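You operate a simulated robot arm through the tools that you are given. There is no shell and no other tool.

You run a simulated robot arm. Do the job below in one go: nothing can be reset, and whatever is moved stays where it is left.

## Task
Add the small green card to the pile, knock all three flush and weigh them down.
Fine: grey block back where it was; grey stone weight on the pile.

It is judged by the outcome, as a careful person would: the job done as asked, and still so three seconds after it is handed in. It fails if anything else is knocked over, pushed out of place, dropped, spilled or broken.

## Robot
A 6-joint arm with a two-finger parallel gripper, fixed in place. Base frame: the origin is on the floor under the middle of its stand, x ahead of it, y to its left, z up; the work surface is at about z = 880. Units: mm, degrees, N and s.
With the tool pointing down near the work surface it reaches from about 260 to 660 mm from the base axis. Its first joint turns from -66.0 to 66.0 degrees. Payload 2.9 kg.
Tool frame: the origin (TCP) lies between the finger pads and is the grasp point; the fingertips stand 30 mm ahead of it; z points along the fingers, y is the line along which they close. Largest opening 110 mm; finger width 20, thickness 10; the body of the gripper, 48 by 112 mm, starts 55 mm behind the TCP.
Orientation is that of the tool frame in the base frame, as a unit quaternion [w, x, y, z]. With the fingers straight down and closing along the base's y, the tool's x points along the base's -x, its y along +y and its z along -z.

## Interface
- The arm moves only by the tool nudge_tool. Its argument "plan" is a list of rows, each a list of 3 entries, a list of its own where there are three numbers: the closure, from 0 (fully open) to 1 (shut), then the shift along the tool's x, y, z in units of 30 mm (1.0 is 30 mm), then the turn, a rotation vector about the tool's x, y, z in units of 4 degrees (1.0 is 4 degrees). In form: [[fingers, [tx, ty, tz], [rx, ry, rz]], ...]. A call has 1 to 20 rows; each row shifts and turns the commanded pose from where the row before left it, along the tool's axes as they then stand. A call with a number of a shift or a turn outside -1 to 1 is refused whole. A row lasts 0.2 s, in which the tool goes at most 50 mm and 8.6 degrees; a call with a longer step from one row to the next is refused whole, and so is a gripper value outside its range. Where a pose cannot be reached the arm comes as near as it can. A force on the tool above 40 N (or 10 N above the force at the start of the call, whichever is more), or a blocked arm, ends the call early, and 0.2 s more pass. The fingers move at their own pace (about 108 mm/s each) and stop on an object; they squeeze with about 39 N. The grip force told is the motor's: it shows also when the fingers shut on nothing. Time passes only in rows, and 0.2 s behind the last, so rows that do not move let the fingers close. It gives the time, the measured TCP pose, the force on the tool (base axes), the opening and the grip force at its end, in the units of the frame above (readings bear some noise), with the torque about the TCP (base axes, N m) and any sound that the robot's microphone picked up.
- Cameras (640 x 400 px; columns grow to the right, rows downward): "scene" is fixed at [73.4, 424.5, 1400.3]; the picture's right is [-0.80, -0.60, 0.00], its down [-0.25, 0.33, -0.91] and it looks along [0.55, -0.72, -0.42] (base axes); focal length 328 px, centre (320, 200). "wrist" rides on the gripper at [72, 17, -103] in the tool frame; the picture's right is [-0.23, 0.97, 0.00], its down [-0.76, -0.18, -0.62] and it looks along [-0.61, -0.14, 0.78] (tool axes); focal length 222 px, centre (320, 200). There is no depth. A picture from a camera that has moved, and an enlarged one, comes with that camera's place and axes in the base frame and with its lens.
- capture(camera): a new picture of that camera. The clock stands still meanwhile.
- close_up(camera, box): a new picture of the part [left, top, right, bottom] of that camera's present view, enlarged. The clock stands still meanwhile.
- sign_off(): hands the job in; it is judged then, once.

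Nothing tells you positions but the pictures and the camera data. Unless the task says otherwise, let go and move clear before handing in.

The tools are called after "Request:" by a JSON object that holds its "fn" and its "kwargs". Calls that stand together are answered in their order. nudge_tool: Moves the arm, as the interface text tells. Its arguments: {"type":"object","properties":{"plan":{"type":"array","items":{"type":"array"}}},"required":["plan"]} The other tools are called the same way: capture (camera) takes a picture; close_up (camera, box) takes an enlarged picture of a part of a camera's view; sign_off () hands the job in.

At the start:

```text
time_s: 0.0
ee_pos: [453.7, -52.1, 1155.3]
tool_rot: [-0.001, 0.0, 1.0, 0.0]
contact_force: [-0.5, 0.2, 0.2]
ft_torque: [0.0, -0.04, 0.0]
opening: 109.8
gripper_force: 0.0
```

scene: 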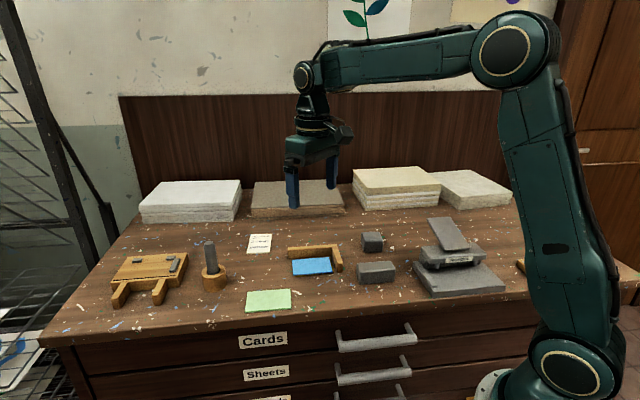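
wrist: 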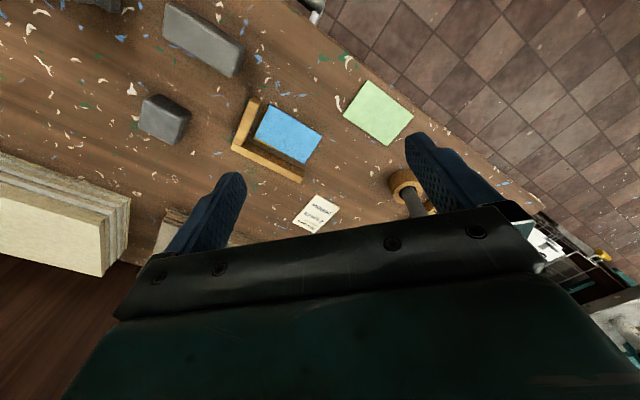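

I see a small L-shaped wooden corner jig holding a blue card, a green card near the table's front edge, two grey blocks, and a note card. I'll look closer before moving.

Request:
{"fn": "close_up", "kwargs": {"camera": "scene", "box": [220, 220, 420, 345]}}

Request:
{"fn": "close_up", "kwargs": {"camera": "wrist", "box": [120, 0, 440, 240]}}

Request:
{"fn": "close_up", "kwargs": {"camera": "scene", "box": [235, 225, 285, 260]}}

Request:
{"fn": "close_up", "kwargs": {"camera": "wrist", "box": [285, 185, 350, 240]}}

```text
3.20 times, centred on (320, 282) of scene
camera zoom: at [73.4, 424.5, 1400.3], right [-0.8, -0.6, 0.0], down [-0.25, 0.33, -0.91], along [0.55, -0.72, -0.42], focal length 1051 px, centre (320, -64)
```

zoom: 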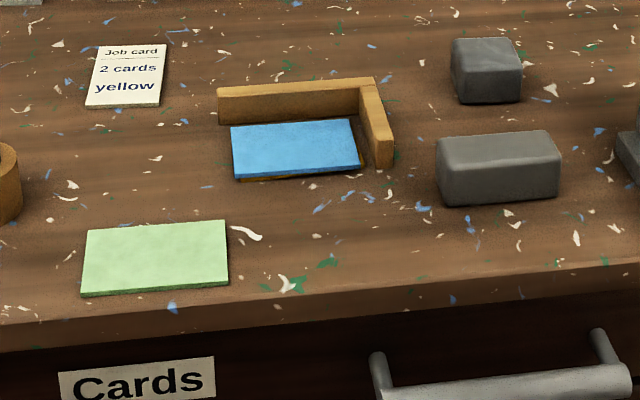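

```text
1.67 times, centred on (280, 120) of wrist
camera zoom: at [383.0, -35.1, 1259.6], right [0.23, 0.97, 0.0], down [0.76, -0.18, 0.62], along [0.61, -0.14, -0.78], focal length 370 px, centre (387, 333)
```

zoom: 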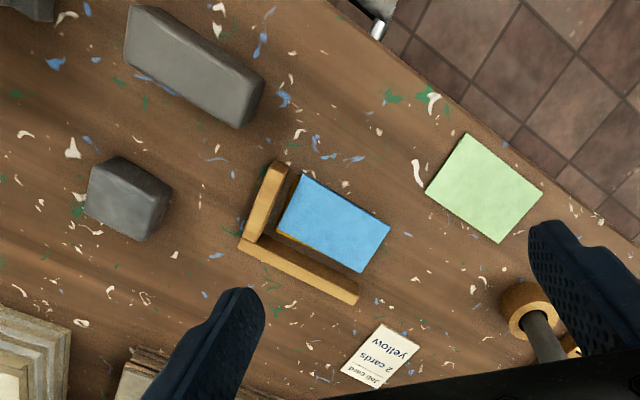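

```text
11.43 times, centred on (260, 242) of scene
camera zoom: at [73.4, 424.5, 1400.3], right [-0.8, -0.6, 0.0], down [-0.25, 0.33, -0.91], along [0.55, -0.72, -0.42], focal length 3753 px, centre (1006, -286)
```

zoom: 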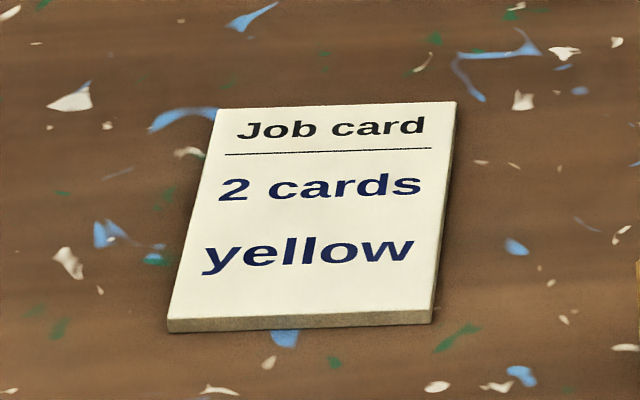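

```text
7.27 times, centred on (318, 212) of wrist
camera zoom: at [383.0, -35.1, 1259.6], right [0.23, 0.97, 0.0], down [0.76, -0.18, 0.62], along [0.61, -0.14, -0.78], focal length 1615 px, centre (338, 109)
```

zoom: 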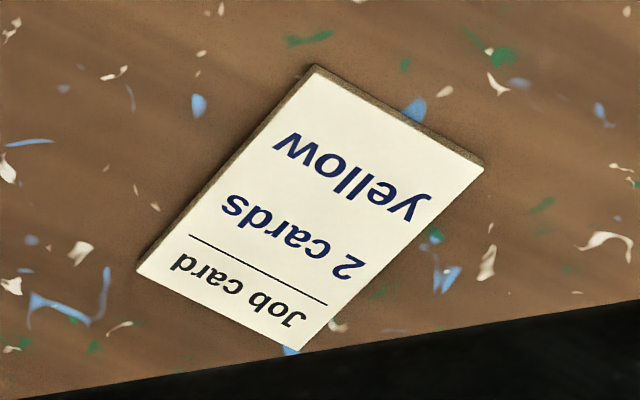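

A job card and the pile need reading in more detail, and I need to tell the grey block from the grey stone weight. More close-ups next.

Request:
{"fn": "close_up", "kwargs": {"camera": "scene", "box": [280, 235, 350, 280]}}

Request:
{"fn": "close_up", "kwargs": {"camera": "scene", "box": [345, 220, 405, 290]}}

Request:
{"fn": "close_up", "kwargs": {"camera": "scene", "box": [400, 205, 520, 305]}}

Request:
{"fn": "close_up", "kwargs": {"camera": "scene", "box": [90, 225, 240, 320]}}

Request:
{"fn": "close_up", "kwargs": {"camera": "scene", "box": [130, 150, 530, 240]}}

Request:
{"fn": "close_up", "kwargs": {"camera": "wrist", "box": [225, 80, 345, 190]}}

Request:
{"fn": "close_up", "kwargs": {"camera": "wrist", "box": [100, 0, 260, 160]}}

```text
8.89 times, centred on (315, 258) of scene
camera zoom: at [73.4, 424.5, 1400.3], right [-0.8, -0.6, 0.0], down [-0.25, 0.33, -0.91], along [0.55, -0.72, -0.42], focal length 2919 px, centre (364, -311)
```

zoom: 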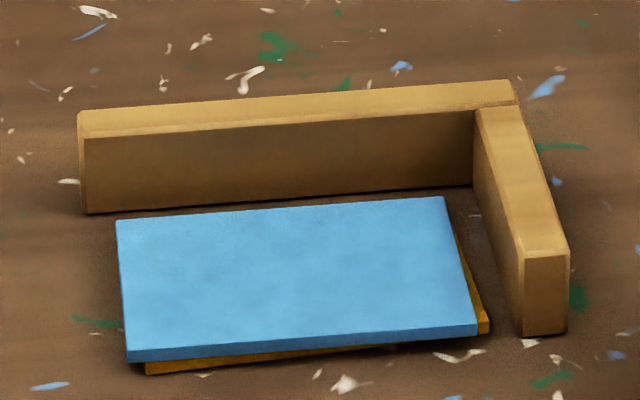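

```text
5.71 times, centred on (375, 255) of scene
camera zoom: at [73.4, 424.5, 1400.3], right [-0.8, -0.6, 0.0], down [-0.25, 0.33, -0.91], along [0.55, -0.72, -0.42], focal length 1877 px, centre (6, -114)
```

zoom: 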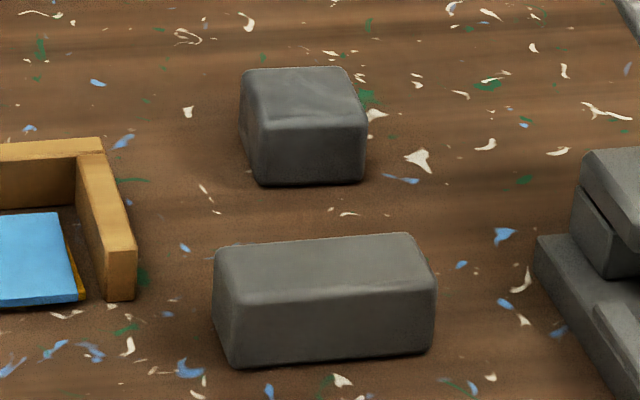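

```text
4.00 times, centred on (460, 255) of scene
camera zoom: at [73.4, 424.5, 1400.3], right [-0.8, -0.6, 0.0], down [-0.25, 0.33, -0.91], along [0.55, -0.72, -0.42], focal length 1314 px, centre (-240, -20)
```

zoom: 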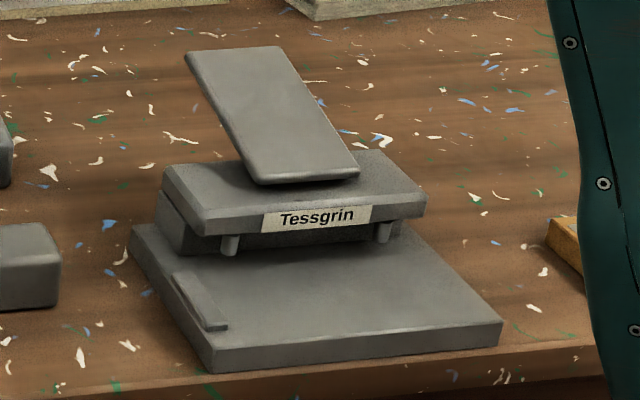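

```text
4.21 times, centred on (165, 272) of scene
camera zoom: at [73.4, 424.5, 1400.3], right [-0.8, -0.6, 0.0], down [-0.25, 0.33, -0.91], along [0.55, -0.72, -0.42], focal length 1383 px, centre (973, -105)
```

zoom: 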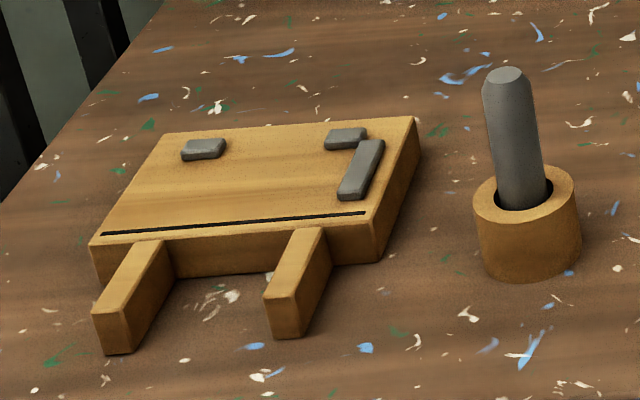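

```text
1.60 times, centred on (330, 195) of scene
camera zoom: at [73.4, 424.5, 1400.3], right [-0.8, -0.6, 0.0], down [-0.25, 0.33, -0.91], along [0.55, -0.72, -0.42], focal length 525 px, centre (304, 208)
```

zoom: 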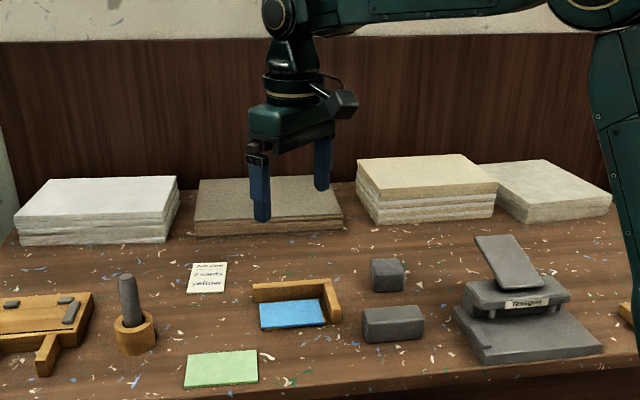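

```text
3.64 times, centred on (285, 135) of wrist
camera zoom: at [383.0, -35.1, 1259.6], right [0.23, 0.97, 0.0], down [0.76, -0.18, 0.62], along [0.61, -0.14, -0.78], focal length 808 px, centre (447, 436)
```

zoom: 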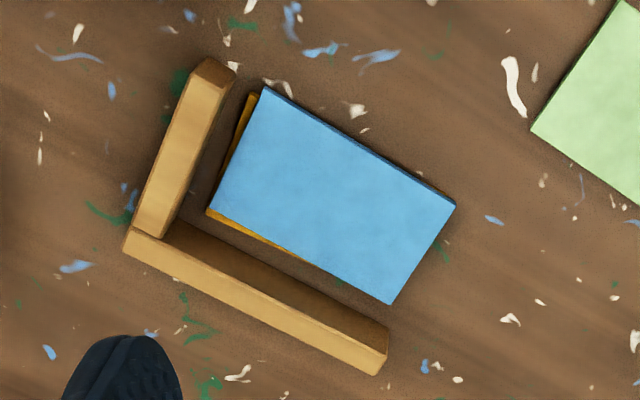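

```text
2.50 times, centred on (180, 80) of wrist
camera zoom: at [383.0, -35.1, 1259.6], right [0.23, 0.97, 0.0], down [0.76, -0.18, 0.62], along [0.61, -0.14, -0.78], focal length 555 px, centre (670, 500)
```

zoom: 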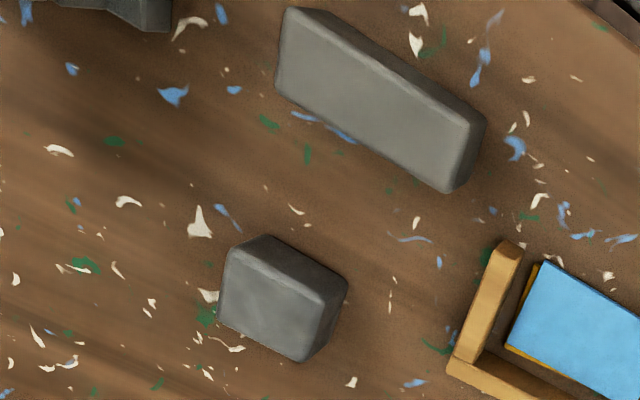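

The pile is a yellow-orange card under a blue one inside a wooden L-stop; green lies loose near the front edge, all aligned at about 45° to the base. I'll zoom further to tell the stone from the block before moving.

Request:
{"fn": "close_up", "kwargs": {"camera": "wrist", "box": [135, 88, 195, 150]}}

Request:
{"fn": "close_up", "kwargs": {"camera": "wrist", "box": [155, 0, 250, 80]}}

Request:
{"fn": "close_up", "kwargs": {"camera": "scene", "box": [355, 228, 390, 256]}}

Request:
{"fn": "close_up", "kwargs": {"camera": "scene", "box": [350, 255, 400, 290]}}

Request:
{"fn": "close_up", "kwargs": {"camera": "scene", "box": [275, 120, 345, 215]}}

Request:
{"fn": "close_up", "kwargs": {"camera": "scene", "box": [235, 280, 305, 320]}}

```text
6.45 times, centred on (165, 119) of wrist
camera zoom: at [383.0, -35.1, 1259.6], right [0.23, 0.97, 0.0], down [0.76, -0.18, 0.62], along [0.61, -0.14, -0.78], focal length 1433 px, centre (1320, 723)
```

zoom: 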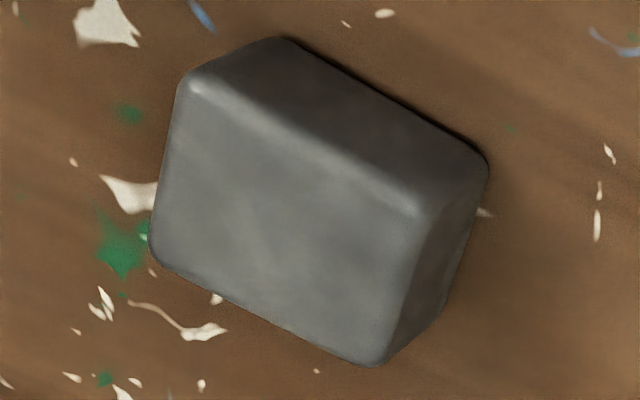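

```text
5.00 times, centred on (202, 40) of wrist
camera zoom: at [383.0, -35.1, 1259.6], right [0.23, 0.97, 0.0], down [0.76, -0.18, 0.62], along [0.61, -0.14, -0.78], focal length 1111 px, centre (908, 1000)
```

zoom: 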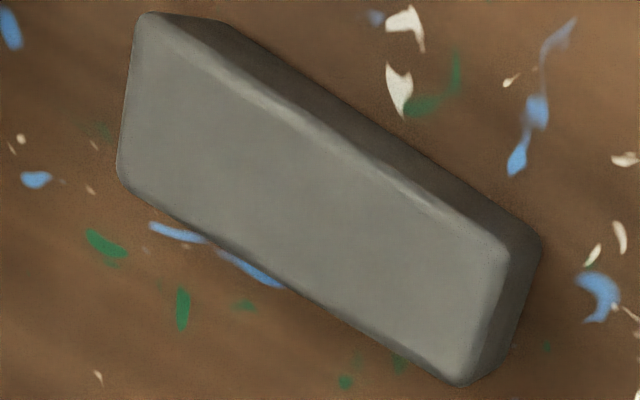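

```text
14.29 times, centred on (372, 242) of scene
camera zoom: at [73.4, 424.5, 1400.3], right [-0.8, -0.6, 0.0], down [-0.25, 0.33, -0.91], along [0.55, -0.72, -0.42], focal length 4691 px, centre (-430, -400)
```

zoom: 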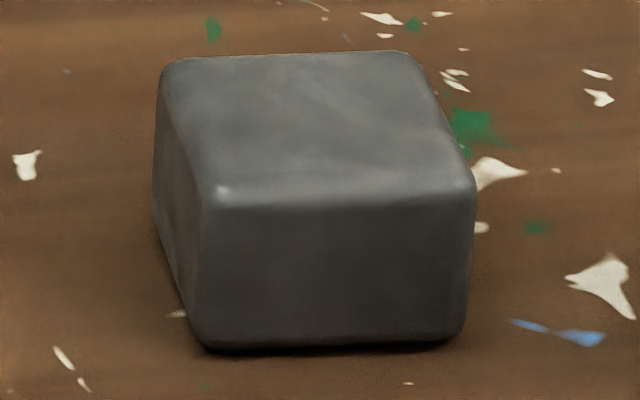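

```text
11.43 times, centred on (375, 272) of scene
camera zoom: at [73.4, 424.5, 1400.3], right [-0.8, -0.6, 0.0], down [-0.25, 0.33, -0.91], along [0.55, -0.72, -0.42], focal length 3753 px, centre (-309, -629)
```

zoom: 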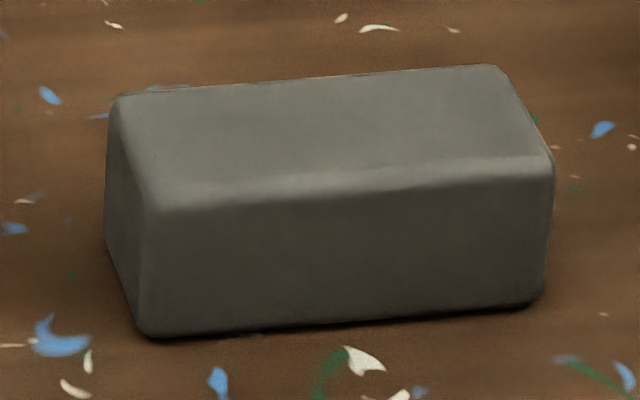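

```text
4.21 times, centred on (310, 168) of scene
camera zoom: at [73.4, 424.5, 1400.3], right [-0.8, -0.6, 0.0], down [-0.25, 0.33, -0.91], along [0.55, -0.72, -0.42], focal length 1383 px, centre (362, 337)
```

zoom: 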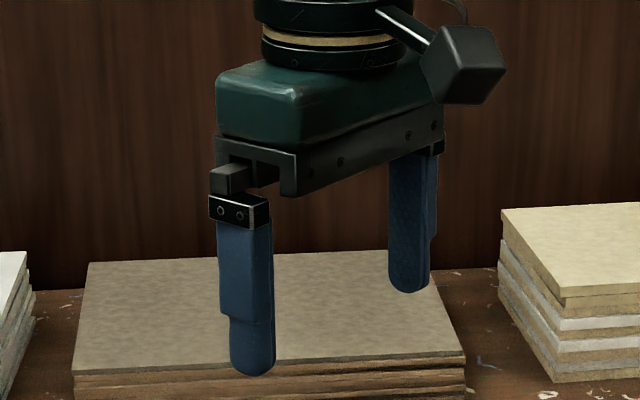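

```text
9.14 times, centred on (270, 300) of scene
camera zoom: at [73.4, 424.5, 1400.3], right [-0.8, -0.6, 0.0], down [-0.25, 0.33, -0.91], along [0.55, -0.72, -0.42], focal length 3002 px, centre (777, -714)
```

zoom: 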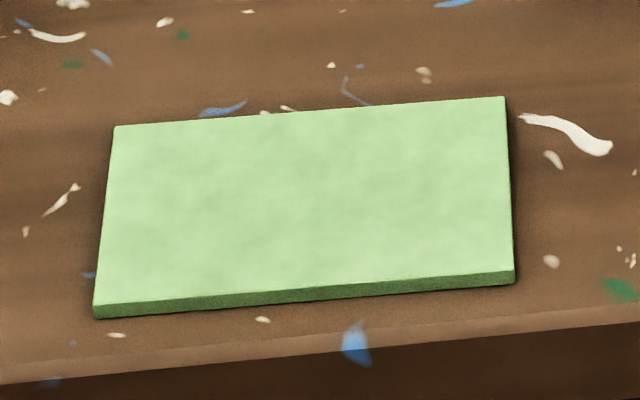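

The cube's dark, veined texture looks like the stone weight, and the long plain bar looks like the grey block. I take the green card to be centred near (522, 32) and the pile near (522, -125), both lying at about 45°. I'll turn the tool -45° and come lower for a closer view.

Request:
{"fn": "nudge_tool", "kwargs": {"plan": [[0, [-0.38, 0.02, 0.79], [0, 0, 0]], [0, [-0.38, 0.02, 0.79], [0, 0, 0]], [0, [-0.38, 0.02, 0.79], [0, 0, 0]], [0, [-0.38, 0.02, 0.79], [0, 0, 0]], [0, [0, 0, 0], [0, 0, -1]], [0, [0, 0, 0], [0, 0, -1]], [0, [0, 0, 0], [0, 0, -1]], [0, [0, 0, 0], [0, 0, -1]], [0, [0, 0, 0], [0, 0, -1]], [0, [0, 0, 0], [0, 0, -1]], [0, [0, 0, 0], [0, 0, -1]], [0, [0, 0, 0], [0, 0, -1]], [0, [0, 0, 0], [0, 0, -1]], [0, [0, 0, 0], [0, 0, -1]], [0, [0, 0, 0], [0, 0, -1]], [0, [0, 0, 0], [0, 0, -0.25]]]}}

Request:
{"fn": "capture", "kwargs": {"camera": "wrist"}}

Request:
{"fn": "capture", "kwargs": {"camera": "scene"}}

```text
time_s: 3.4
ee_pos: [500.1, -48.9, 1061.3]
tool_rot: [0.0, -0.384, 0.923, 0.0]
contact_force: [-0.1, 0.1, -0.2]
ft_torque: [-0.02, 0.02, 0.01]
opening: 110.0
gripper_force: 0.1
```

```text
taken
camera wrist: at [438.1, -89.3, 1164.9], right [-0.53, 0.85, 0.0], down [0.66, 0.41, 0.62], along [0.53, 0.33, -0.78], focal length 222 px, centre (320, 200)
```

wrist: 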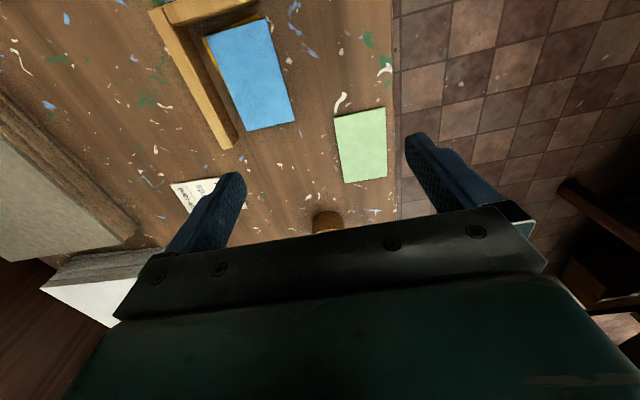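

```text
taken
```

scene: 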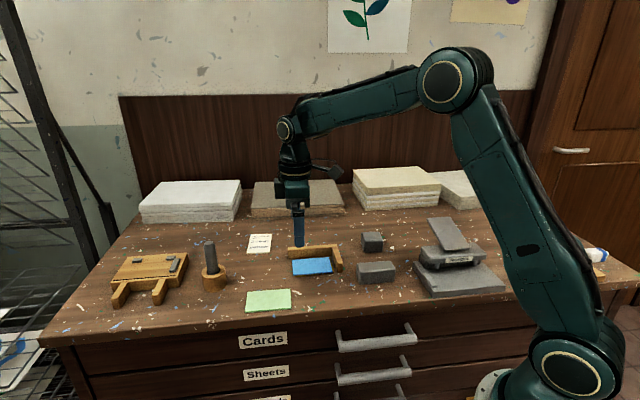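

The view is now square to the cards. I'll zoom on the green card and on the pile to measure both.

Request:
{"fn": "close_up", "kwargs": {"camera": "wrist", "box": [310, 90, 410, 200]}}

Request:
{"fn": "close_up", "kwargs": {"camera": "wrist", "box": [140, 0, 310, 160]}}

Request:
{"fn": "close_up", "kwargs": {"camera": "scene", "box": [270, 160, 340, 280]}}

```text
3.64 times, centred on (360, 145) of wrist
camera zoom: at [438.1, -89.3, 1164.9], right [-0.53, 0.85, 0.0], down [0.66, 0.41, 0.62], along [0.53, 0.33, -0.78], focal length 808 px, centre (174, 400)
```

zoom: 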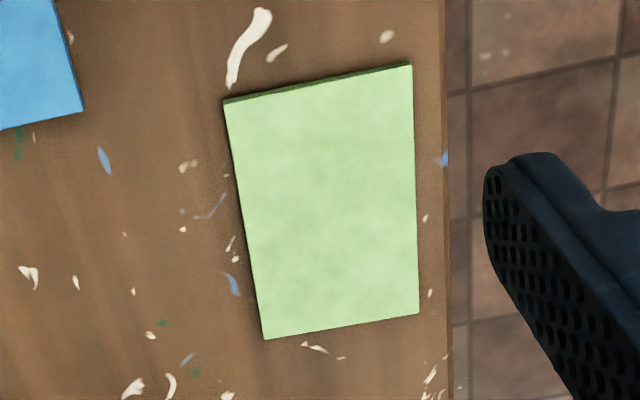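

```text
2.50 times, centred on (225, 80) of wrist
camera zoom: at [438.1, -89.3, 1164.9], right [-0.53, 0.85, 0.0], down [0.66, 0.41, 0.62], along [0.53, 0.33, -0.78], focal length 555 px, centre (558, 500)
```

zoom: 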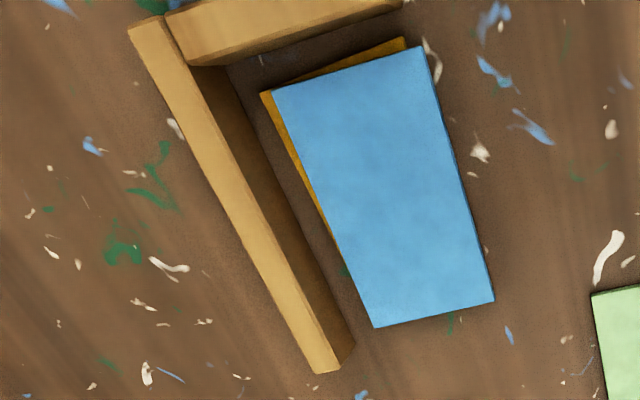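

```text
3.33 times, centred on (305, 220) of scene
camera zoom: at [73.4, 424.5, 1400.3], right [-0.8, -0.6, 0.0], down [-0.25, 0.33, -0.91], along [0.55, -0.72, -0.42], focal length 1095 px, centre (370, 133)
```

zoom: 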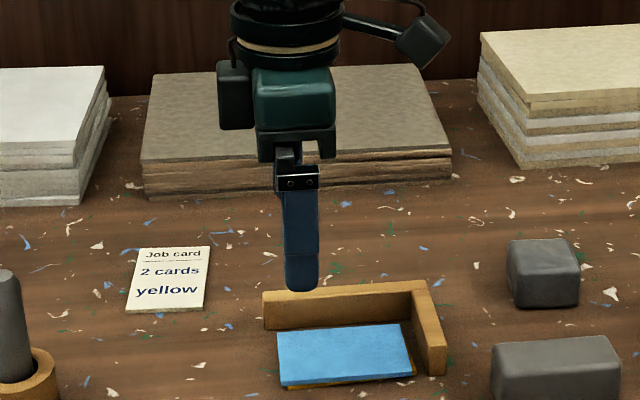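

The green card measures about 100 x 64 mm, centred near (523, 32) and turned about 43.6° in the base frame, roughly 12 mm from the front table edge. Next I'll move over it and come down to about 10 mm above the table with the fingers partly closed.

Request:
{"fn": "nudge_tool", "kwargs": {"plan": [[0.2545, [-0.818, 0.47, 0], [0, 0, 0.35]], [0.2545, [-0.818, 0.47, 0], [0, 0, 0]], [0.2545, [-0.818, 0.47, 0], [0, 0, 0]], [0.2545, [0, 0, 0.94], [0, 0, 0]], [0.2545, [0, 0, 0.94], [0, 0, 0]], [0.2545, [0, 0, 0.94], [0, 0, 0]], [0.2545, [0, 0, 0.94], [0, 0, 0]], [0.2545, [0, 0, 0.94], [0, 0, 0]], [0.2545, [0, 0, 0], [0, 0, 0]]]}}

Request:
{"fn": "capture", "kwargs": {"camera": "wrist"}}

Request:
{"fn": "close_up", "kwargs": {"camera": "scene", "box": [220, 200, 340, 320]}}

```text
time_s: 5.4
ee_pos: [524.9, 33.5, 917.8]
tool_rot: [0.0, -0.371, 0.928, -0.001]
contact_force: [0.9, -0.4, 0.4]
ft_torque: [-0.04, 0.01, -0.01]
opening: 81.8
gripper_force: 0.0
```

```text
taken
camera wrist: at [461.1, -4.6, 1021.6], right [-0.51, 0.86, 0.0], down [0.67, 0.4, 0.62], along [0.54, 0.32, -0.78], focal length 222 px, centre (320, 200)
```

wrist: 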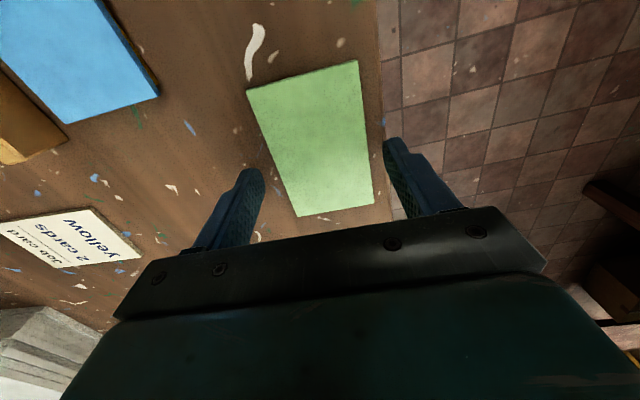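

```text
3.33 times, centred on (280, 260) of scene
camera zoom: at [73.4, 424.5, 1400.3], right [-0.8, -0.6, 0.0], down [-0.25, 0.33, -0.91], along [0.55, -0.72, -0.42], focal length 1095 px, centre (453, 0)
```

zoom: 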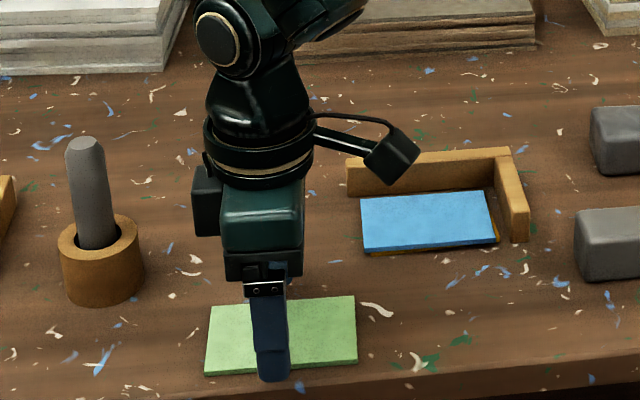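

The fingers straddle the green card, well aligned and centred to within about 1.5 mm. I'll correct that and lower almost to the table.

Request:
{"fn": "nudge_tool", "kwargs": {"plan": [[0.2545, [0.043, 0.047, 0.08], [0, 0, 0]], [0.2545, [0, 0, 0.08], [0, 0, 0]], [0.2545, [0, 0, 0], [0, 0, 0]], [0.2545, [0, 0, 0], [0, 0, 0]]]}}

Request:
{"fn": "capture", "kwargs": {"camera": "wrist"}}

Request:
{"fn": "close_up", "kwargs": {"camera": "scene", "box": [240, 270, 300, 320]}}

```text
time_s: 6.4
ee_pos: [522.2, 32.9, 914.3]
tool_rot: [-0.001, -0.372, 0.928, 0.001]
contact_force: [1.3, -0.6, 0.4]
ft_torque: [0.03, 0.0, 0.01]
opening: 82.1
gripper_force: 0.0
```

```text
taken
camera wrist: at [459.0, -5.0, 1018.4], right [-0.51, 0.86, 0.0], down [0.67, 0.4, 0.62], along [0.54, 0.32, -0.78], focal length 222 px, centre (320, 200)
```

wrist: 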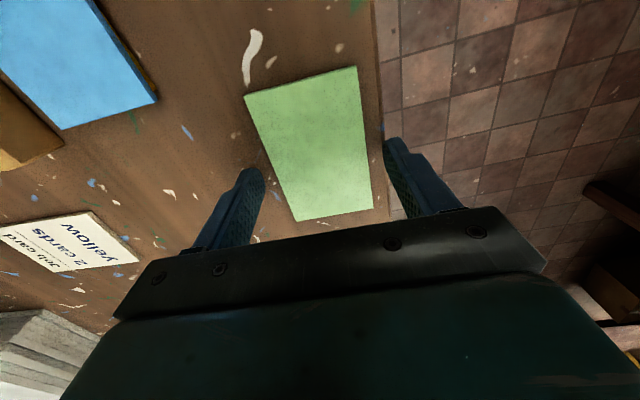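

```text
8.00 times, centred on (270, 295) of scene
camera zoom: at [73.4, 424.5, 1400.3], right [-0.8, -0.6, 0.0], down [-0.25, 0.33, -0.91], along [0.55, -0.72, -0.42], focal length 2627 px, centre (720, -560)
```

zoom: 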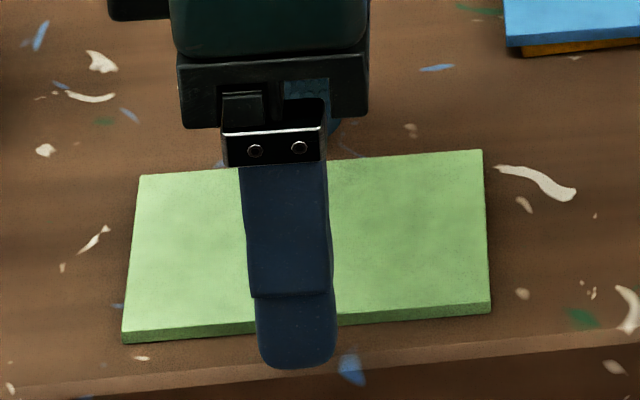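

The gripper is centred on the card with the tips about 5 mm above the table. I'll descend the last few millimetres in small steps.

Request:
{"fn": "nudge_tool", "kwargs": {"plan": [[0.2545, [0, 0, 0.06], [0, 0, 0]], [0.2545, [0, 0, 0.06], [0, 0, 0]], [0.2545, [0, 0, 0], [0, 0, 0]], [0.2545, [0, 0, 0], [0, 0, 0]]]}}

Request:
{"fn": "close_up", "kwargs": {"camera": "scene", "box": [250, 285, 290, 320]}}

Request:
{"fn": "capture", "kwargs": {"camera": "wrist"}}

```text
time_s: 7.4
ee_pos: [521.0, 33.6, 909.3]
tool_rot: [-0.002, -0.371, 0.929, 0.001]
contact_force: [0.5, -0.1, -0.3]
ft_torque: [-0.01, 0.0, 0.0]
opening: 82.2
gripper_force: 0.0
```

```text
11.43 times, centred on (270, 302) of scene
camera zoom: at [73.4, 424.5, 1400.3], right [-0.8, -0.6, 0.0], down [-0.25, 0.33, -0.91], along [0.55, -0.72, -0.42], focal length 3753 px, centre (891, -971)
```

zoom: 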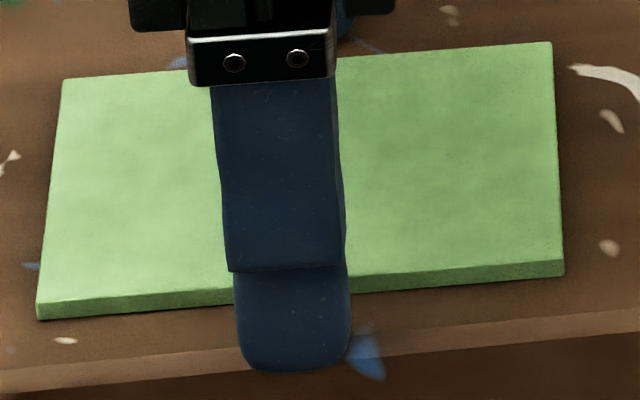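

```text
taken
camera wrist: at [458.2, -5.5, 1014.2], right [-0.51, 0.86, 0.0], down [0.67, 0.4, 0.62], along [0.54, 0.32, -0.78], focal length 222 px, centre (320, 200)
```

wrist: 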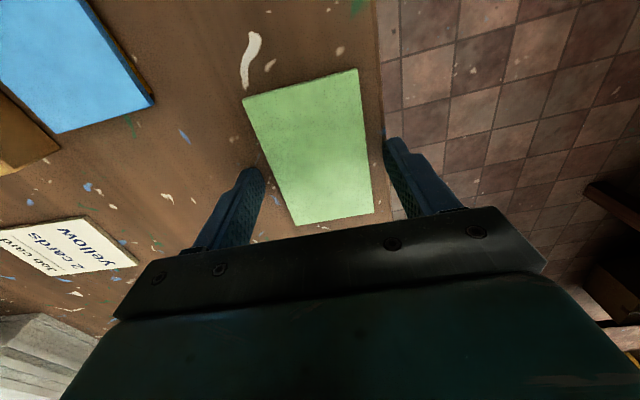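

No contact yet, with the tips about 1 mm above the table. I'll go half a millimetre lower and close on the long edges.

Request:
{"fn": "nudge_tool", "kwargs": {"plan": [[0.2545, [0, 0, 0.02], [0, 0, 0]], [0.36, [0, 0, 0], [0, 0, 0]], [0.44, [0, 0, 0], [0, 0, 0]], [0.5, [0, 0, 0], [0, 0, 0]], [0.5, [0, 0, 0], [0, 0, 0]], [0.5, [0, 0, 0], [0, 0, 0]]]}}

Request:
{"fn": "close_up", "kwargs": {"camera": "scene", "box": [240, 275, 300, 320]}}

Request:
{"fn": "capture", "kwargs": {"camera": "wrist"}}

```text
time_s: 8.8
ee_pos: [521.8, 33.0, 910.6]
tool_rot: [0.0, -0.371, 0.929, 0.0]
contact_force: [-0.7, -0.4, 1.4]
ft_torque: [0.02, 0.03, -0.02]
opening: 62.3
gripper_force: 39.1
```

```text
8.89 times, centred on (270, 298) of scene
camera zoom: at [73.4, 424.5, 1400.3], right [-0.8, -0.6, 0.0], down [-0.25, 0.33, -0.91], along [0.55, -0.72, -0.42], focal length 2919 px, centre (764, -667)
```

zoom: 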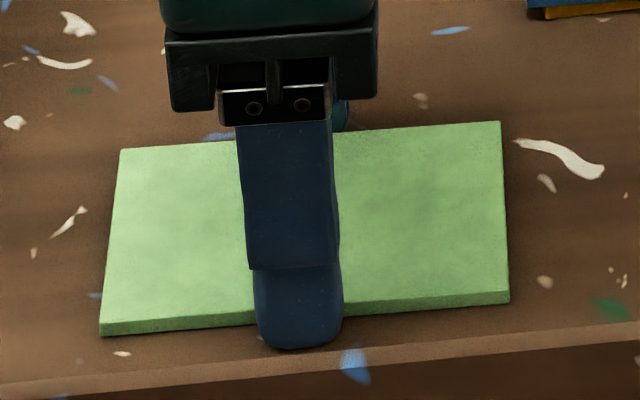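

```text
taken
camera wrist: at [458.8, -5.7, 1014.2], right [-0.51, 0.86, 0.0], down [0.67, 0.4, 0.62], along [0.54, 0.32, -0.78], focal length 222 px, centre (320, 200)
```

wrist: 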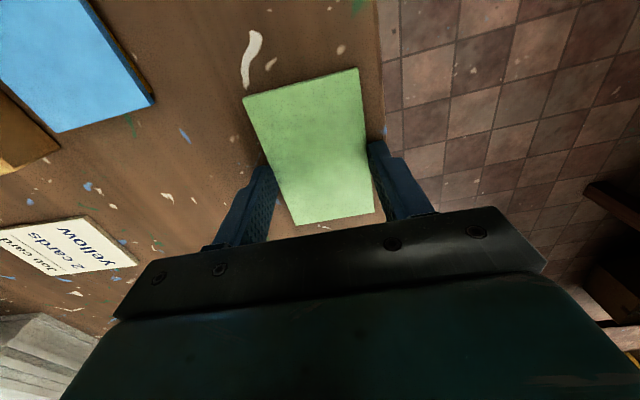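

The card is held at 62 mm with 39 N. I'll lift slowly and check it stays gripped.

Request:
{"fn": "nudge_tool", "kwargs": {"plan": [[0.5, [0, 0, -0.15], [0, 0, 0]], [0.5, [0, 0, -0.25], [0, 0, 0]], [0.5, [0, 0, -0.4], [0, 0, 0]], [0.5, [0, 0, -0.5], [0, 0, 0]], [0.5, [0, 0, -0.5], [0, 0, 0]], [0.5, [0, 0, 0], [0, 0, 0]]]}}

Request:
{"fn": "capture", "kwargs": {"camera": "wrist"}}

Request:
{"fn": "close_up", "kwargs": {"camera": "scene", "box": [220, 200, 370, 320]}}

```text
time_s: 10.2
ee_pos: [522.1, 33.4, 965.7]
tool_rot: [0.0, -0.371, 0.929, 0.0]
contact_force: [-0.3, 0.4, -0.2]
ft_torque: [0.0, -0.02, 0.02]
opening: 62.5
gripper_force: 38.8
```

```text
taken
camera wrist: at [459.0, -5.7, 1069.6], right [-0.51, 0.86, 0.0], down [0.67, 0.4, 0.62], along [0.54, 0.32, -0.78], focal length 222 px, centre (320, 200)
```

wrist: 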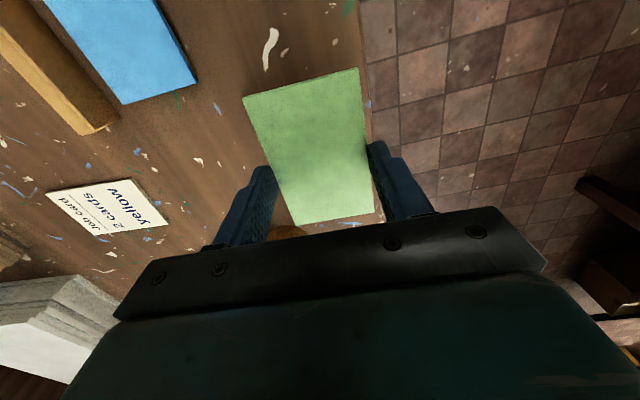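

```text
3.33 times, centred on (295, 260) of scene
camera zoom: at [73.4, 424.5, 1400.3], right [-0.8, -0.6, 0.0], down [-0.25, 0.33, -0.91], along [0.55, -0.72, -0.42], focal length 1095 px, centre (403, 0)
```

zoom: 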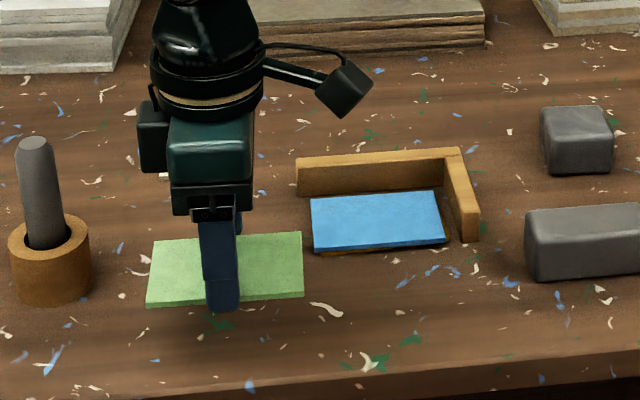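

The green card is held level. I'll carry it over the pile, keeping a few mm off the back leg for finger clearance, then lower to just above the blue card.

Request:
{"fn": "nudge_tool", "kwargs": {"plan": [[0.5, [0.605, -0.602, 0], [0, 0, 0]], [0.5, [0.605, -0.602, 0], [0, 0, 0]], [0.5, [0.605, -0.602, 0], [0, 0, 0]], [0.5, [0.605, -0.602, 0], [0, 0, 0]], [0.5, [0.605, -0.602, 0], [0, 0, 0]], [0.5, [0.605, -0.602, 0], [0, 0, 0]], [0.5, [0, 0, 0.3], [0, 0, 0]], [0.5, [0, 0, 0.3], [0, 0, 0]], [0.5, [0, 0, 0], [0, 0, 0]], [0.5, [0, 0, 0], [0, 0, 0]]]}}

Request:
{"fn": "capture", "kwargs": {"camera": "wrist"}}

Request:
{"fn": "close_up", "kwargs": {"camera": "scene", "box": [270, 215, 360, 290]}}

```text
time_s: 12.4
ee_pos: [516.5, -122.8, 947.1]
tool_rot: [0.0, -0.372, 0.928, 0.0]
contact_force: [0.0, -0.5, 0.2]
ft_torque: [0.01, -0.01, -0.01]
opening: 62.6
gripper_force: 38.8
```

```text
taken
camera wrist: at [452.4, -161.2, 1051.3], right [-0.51, 0.86, 0.0], down [0.67, 0.4, 0.62], along [0.54, 0.32, -0.78], focal length 222 px, centre (320, 200)
```

wrist: 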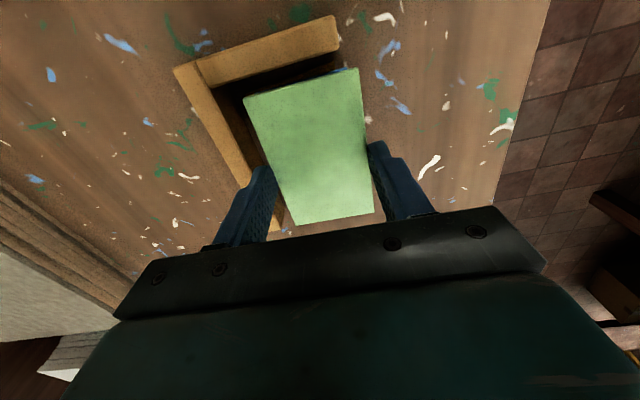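

```text
5.33 times, centred on (315, 252) of scene
camera zoom: at [73.4, 424.5, 1400.3], right [-0.8, -0.6, 0.0], down [-0.25, 0.33, -0.91], along [0.55, -0.72, -0.42], focal length 1752 px, centre (347, -80)
```

zoom: 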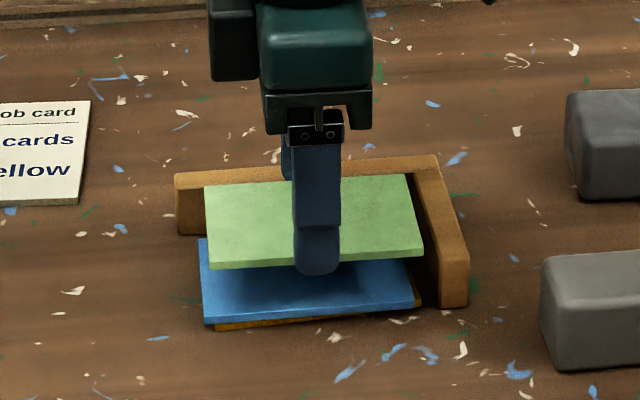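

The card sits over the blue one, about 3 mm short along the long axis. I'll correct that and lower to just above it.

Request:
{"fn": "nudge_tool", "kwargs": {"plan": [[0.5, [-0.1, 0, 0.3], [0, 0, 0]], [0.5, [0, 0, 0.3], [0, 0, 0]], [0.5, [0, 0, 0.2], [0, 0, 0]], [0.5, [0, 0, 0.08], [0, 0, 0]], [0.5, [0, 0, 0], [0, 0, 0]], [0.5, [0, 0, 0], [0, 0, 0]]]}}

Request:
{"fn": "capture", "kwargs": {"camera": "wrist"}}

Request:
{"fn": "close_up", "kwargs": {"camera": "scene", "box": [280, 235, 350, 285]}}

```text
time_s: 13.8
ee_pos: [521.1, -118.5, 921.3]
tool_rot: [0.0, -0.372, 0.928, 0.0]
contact_force: [-0.2, 0.3, -1.0]
ft_torque: [-0.02, -0.02, 0.01]
opening: 62.4
gripper_force: 39.6
```

```text
taken
camera wrist: at [457.3, -157.3, 1024.9], right [-0.51, 0.86, 0.0], down [0.67, 0.4, 0.62], along [0.54, 0.32, -0.78], focal length 222 px, centre (320, 200)
```

wrist: 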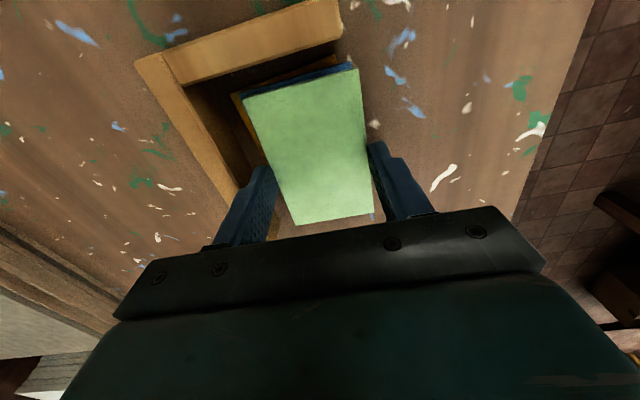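

```text
8.00 times, centred on (315, 260) of scene
camera zoom: at [73.4, 424.5, 1400.3], right [-0.8, -0.6, 0.0], down [-0.25, 0.33, -0.91], along [0.55, -0.72, -0.42], focal length 2627 px, centre (360, -280)
```

zoom: 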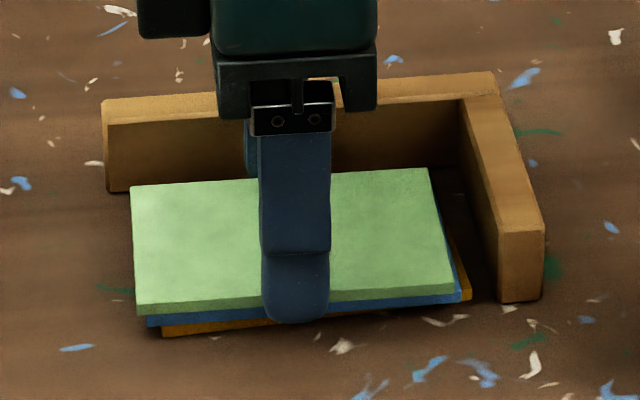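

The green card hangs about 3 mm above the blue one, with the edges nearly matching. I'll lower gently until contact.

Request:
{"fn": "nudge_tool", "kwargs": {"plan": [[0.5, [0, 0, 0.05], [0, 0, 0]], [0.5, [0, 0, 0.04], [0, 0, 0]], [0.5, [0, 0, 0], [0, 0, 0]]]}}

Request:
{"fn": "close_up", "kwargs": {"camera": "scene", "box": [280, 235, 350, 285]}}

Request:
{"fn": "capture", "kwargs": {"camera": "wrist"}}

```text
time_s: 14.6
ee_pos: [521.1, -118.9, 919.0]
tool_rot: [0.002, -0.372, 0.928, -0.001]
contact_force: [-1.2, -0.4, 12.3]
ft_torque: [-0.12, 0.07, 0.01]
opening: 62.5
gripper_force: 39.1
```

```text
8.00 times, centred on (315, 260) of scene
camera zoom: at [73.2, 424.5, 1400.4], right [-0.8, -0.6, 0.0], down [-0.25, 0.33, -0.91], along [0.55, -0.72, -0.42], focal length 2627 px, centre (360, -280)
```

zoom: 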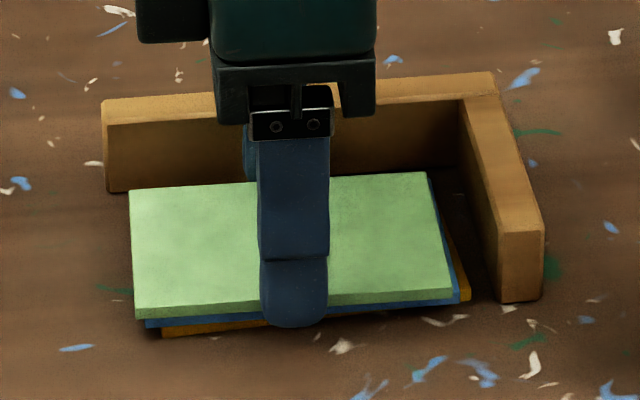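

```text
taken
camera wrist: at [457.2, -157.0, 1023.2], right [-0.51, 0.86, 0.0], down [0.67, 0.4, 0.62], along [0.54, 0.32, -0.78], focal length 222 px, centre (320, 200)
```

wrist: 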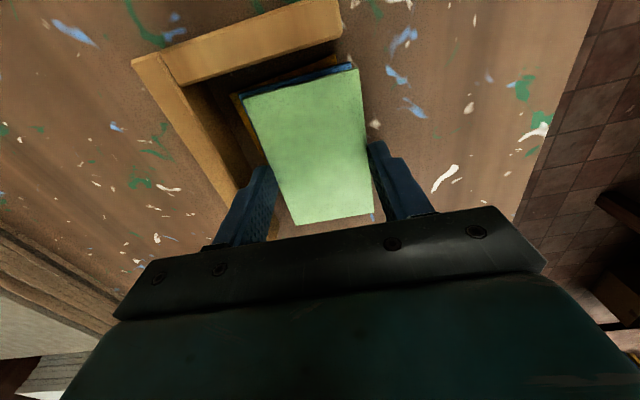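

The green card rests on the blue one with 12 N contact. I'll ease off slightly, open a few mm each side, and rise.

Request:
{"fn": "nudge_tool", "kwargs": {"plan": [[0.5, [0, 0, -0.03], [0, 0, 0]], [0.42, [0, 0, 0], [0, 0, 0]], [0.38, [0, 0, 0], [0, 0, 0]], [0.36, [0, 0, 0], [0, 0, 0]], [0.36, [0, 0, -0.1], [0, 0, 0]], [0.36, [0, 0, -0.4], [0, 0, 0]], [0.36, [0, 0, -0.7], [0, 0, 0]], [0.36, [0, 0, -0.9], [0, 0, 0]], [0.36, [0, 0, -0.9], [0, 0, 0]], [0.36, [0, 0, 0], [0, 0, 0]]]}}

Request:
{"fn": "capture", "kwargs": {"camera": "wrist"}}

Request:
{"fn": "close_up", "kwargs": {"camera": "scene", "box": [280, 235, 350, 285]}}

```text
time_s: 16.8
ee_pos: [519.2, -120.1, 1010.7]
tool_rot: [0.001, -0.372, 0.928, 0.0]
contact_force: [0.3, 0.2, 0.1]
ft_torque: [0.0, 0.0, -0.03]
opening: 70.2
gripper_force: 0.0
```

```text
taken
camera wrist: at [456.4, -158.1, 1115.4], right [-0.51, 0.86, 0.0], down [0.67, 0.4, 0.62], along [0.54, 0.32, -0.78], focal length 222 px, centre (320, 200)
```

wrist: 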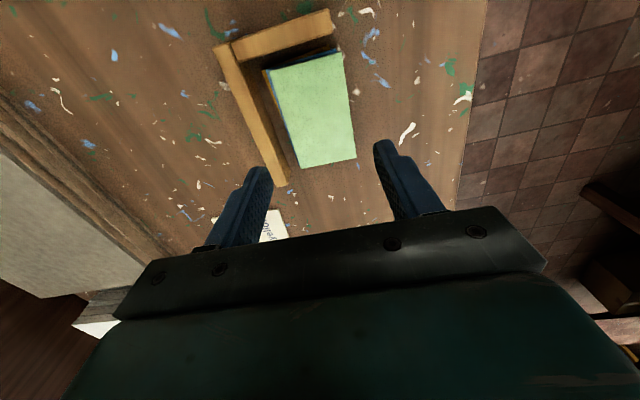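

```text
8.00 times, centred on (315, 260) of scene
camera zoom: at [73.4, 424.5, 1400.3], right [-0.8, -0.6, 0.0], down [-0.25, 0.33, -0.91], along [0.55, -0.72, -0.42], focal length 2627 px, centre (360, -280)
```

zoom: 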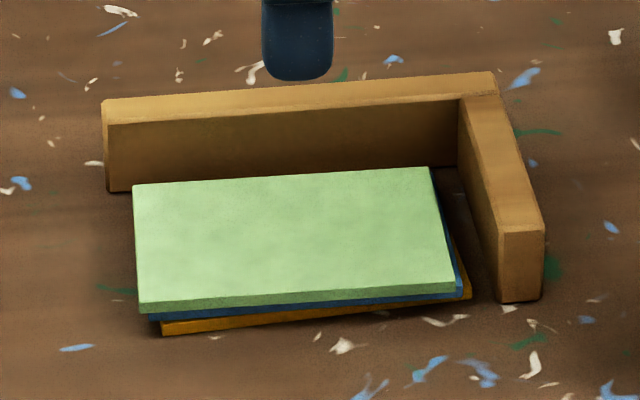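

Green is on the pile. I'll zoom in to measure the stack and the stop precisely before knocking.

Request:
{"fn": "close_up", "kwargs": {"camera": "wrist", "box": [200, 0, 370, 200]}}

Request:
{"fn": "close_up", "kwargs": {"camera": "wrist", "box": [205, 0, 305, 90]}}

```text
2.00 times, centred on (285, 100) of wrist
camera zoom: at [456.4, -158.1, 1115.4], right [-0.51, 0.86, 0.0], down [0.67, 0.4, 0.62], along [0.54, 0.32, -0.78], focal length 444 px, centre (390, 400)
```

zoom: 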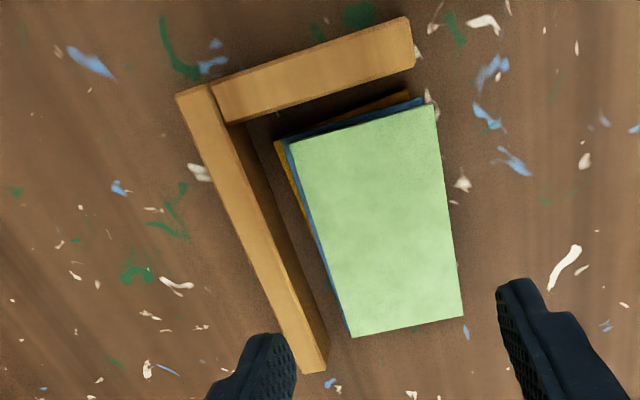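

```text
4.44 times, centred on (255, 45) of wrist
camera zoom: at [456.4, -158.1, 1115.4], right [-0.51, 0.86, 0.0], down [0.67, 0.4, 0.62], along [0.54, 0.32, -0.78], focal length 987 px, centre (609, 889)
```

zoom: 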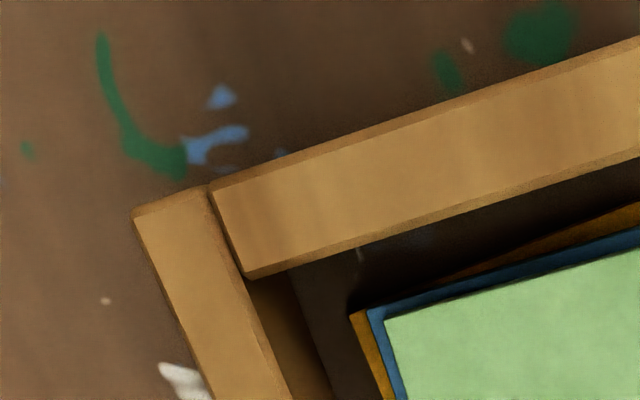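

The stop's inner faces lie along e1 and e2, which are the base axes turned 45°. The inner corner is near e1=218, e2=-506. The stack is about 14 mm off each leg, so I'll first turn the tool 90° and close the fingers to push along the long axis toward the short leg.

Request:
{"fn": "nudge_tool", "kwargs": {"plan": [[0.6, [0, 0, 0], [0, 0, 1]], [0.8, [0, 0, 0], [0, 0, 1]], [1, [0, 0, 0], [0, 0, 1]], [1, [0, 0, 0], [0, 0, 1]], [1, [0, 0, 0], [0, 0, 1]], [1, [0, 0, 0], [0, 0, 1]], [1, [0, 0, 0], [0, 0, 1]], [1, [0, 0, 0], [0, 0, 1]], [1, [0, 0, 0], [0, 0, 1]], [1, [0, 0, 0], [0, 0, 1]], [1, [0, 0, 0], [0, 0, 1]], [1, [0, 0, 0], [0, 0, 1]], [1, [0, 0, 0], [0, 0, 1]], [1, [0, 0, 0], [0, 0, 1]], [1, [0, 0, 0], [0, 0, 1]], [1, [0, 0, 0], [0, 0, 1]], [1, [0, 0, 0], [0, 0, 1]], [1, [0, 0, 0], [0, 0, 1]], [1, [0, 0, 0], [0, 0, 1]], [1, [0, 0, 0], [0, 0, 1]]]}}

Request:
{"fn": "nudge_tool", "kwargs": {"plan": [[1, [0, 0, 0], [0, 0, 1]], [1, [0, 0, 0], [0, 0, 1]], [1, [0, 0, 0], [0, 0, 0.16]], [1, [-0.01, 0.772, 0], [0, 0, 0]], [1, [-0.01, 0.772, 0], [0, 0, 0]], [1, [-0.01, 0.772, 0], [0, 0, 0]], [1, [0, 0, 0.9], [0, 0, 0]], [1, [0, 0, 0.9], [0, 0, 0]], [1, [0, 0, 0], [0, 0, 0]], [1, [0, 0, 0], [0, 0, 0]]]}}

Request:
{"fn": "capture", "kwargs": {"camera": "wrist"}}

Request:
{"fn": "close_up", "kwargs": {"camera": "scene", "box": [240, 200, 360, 290]}}

```text
time_s: 21.0
ee_pos: [520.0, -119.9, 1010.0]
tool_rot: [0.0, 0.313, 0.95, 0.0]
contact_force: [-0.1, 0.3, -0.7]
ft_torque: [0.01, -0.02, -0.03]
opening: 0.0
gripper_force: 38.0
```

```text
time_s: 23.2
ee_pos: [570.2, -71.9, 955.8]
tool_rot: [-0.001, 0.383, 0.924, 0.0]
contact_force: [0.0, 0.1, 0.9]
ft_torque: [0.01, -0.01, 0.0]
opening: 0.1
gripper_force: 37.9
```

```text
taken
camera wrist: at [532.2, -10.1, 1059.9], right [0.85, 0.53, 0.0], down [0.41, -0.66, 0.62], along [0.33, -0.53, -0.78], focal length 222 px, centre (320, 200)
```

wrist: 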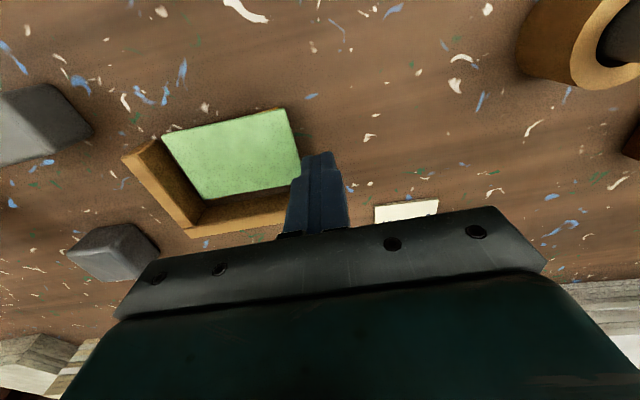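

```text
4.44 times, centred on (300, 245) of scene
camera zoom: at [73.4, 424.5, 1400.3], right [-0.8, -0.6, 0.0], down [-0.25, 0.33, -0.91], along [0.55, -0.72, -0.42], focal length 1460 px, centre (409, 0)
```

zoom: 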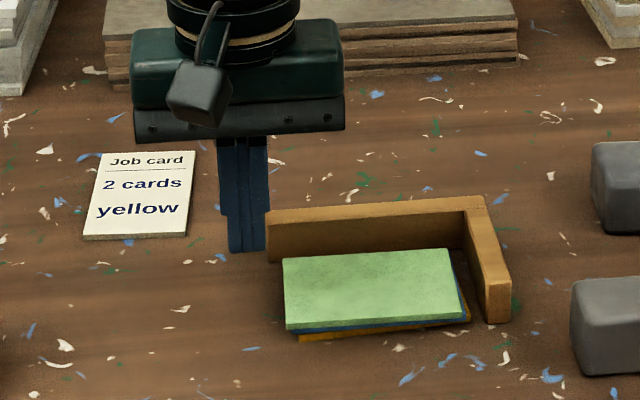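

The closed fingers are beyond the free short end of the stack with about 7 mm clearance. I'll lower close to the table.

Request:
{"fn": "nudge_tool", "kwargs": {"plan": [[1, [0, 0, 0.6], [0, 0, 0]], [1, [0, 0, 0.6], [0, 0, 0]], [1, [0, 0, 0.2], [0, 0, 0]], [1, [0, 0, 0.05], [0, 0, 0]], [1, [0, 0, 0], [0, 0, 0]], [1, [0, 0, 0], [0, 0, 0]]]}}

Request:
{"fn": "capture", "kwargs": {"camera": "wrist"}}

Request:
{"fn": "close_up", "kwargs": {"camera": "scene", "box": [270, 235, 350, 290]}}

```text
time_s: 24.6
ee_pos: [570.1, -70.1, 910.2]
tool_rot: [-0.001, 0.383, 0.924, 0.0]
contact_force: [0.3, -0.1, 0.1]
ft_torque: [0.02, 0.0, -0.02]
opening: 0.0
gripper_force: 37.8
```

```text
taken
camera wrist: at [531.3, -8.2, 1015.2], right [0.85, 0.53, 0.0], down [0.41, -0.66, 0.62], along [0.33, -0.53, -0.78], focal length 222 px, centre (320, 200)
```

wrist: 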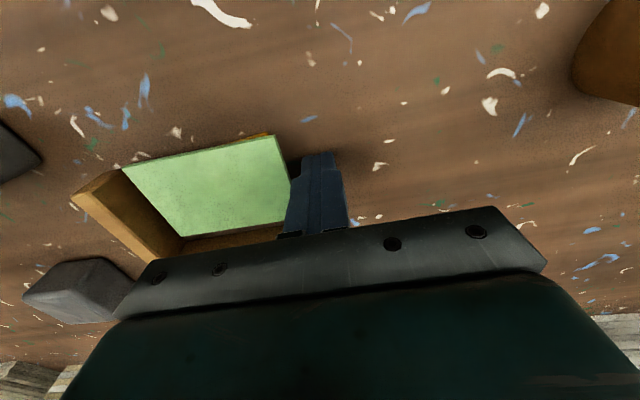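

```text
7.27 times, centred on (310, 262) of scene
camera zoom: at [73.4, 424.5, 1400.3], right [-0.8, -0.6, 0.0], down [-0.25, 0.33, -0.91], along [0.55, -0.72, -0.42], focal length 2388 px, centre (393, -254)
```

zoom: 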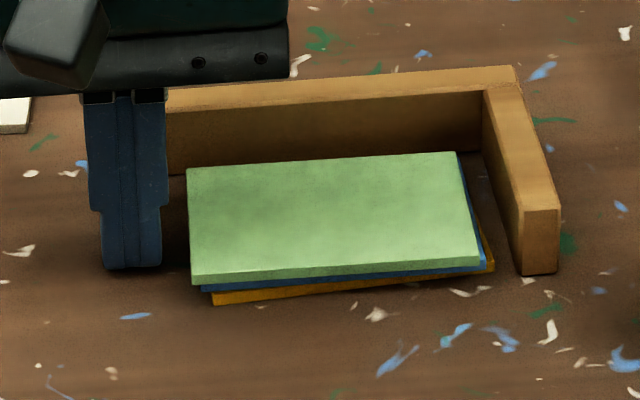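

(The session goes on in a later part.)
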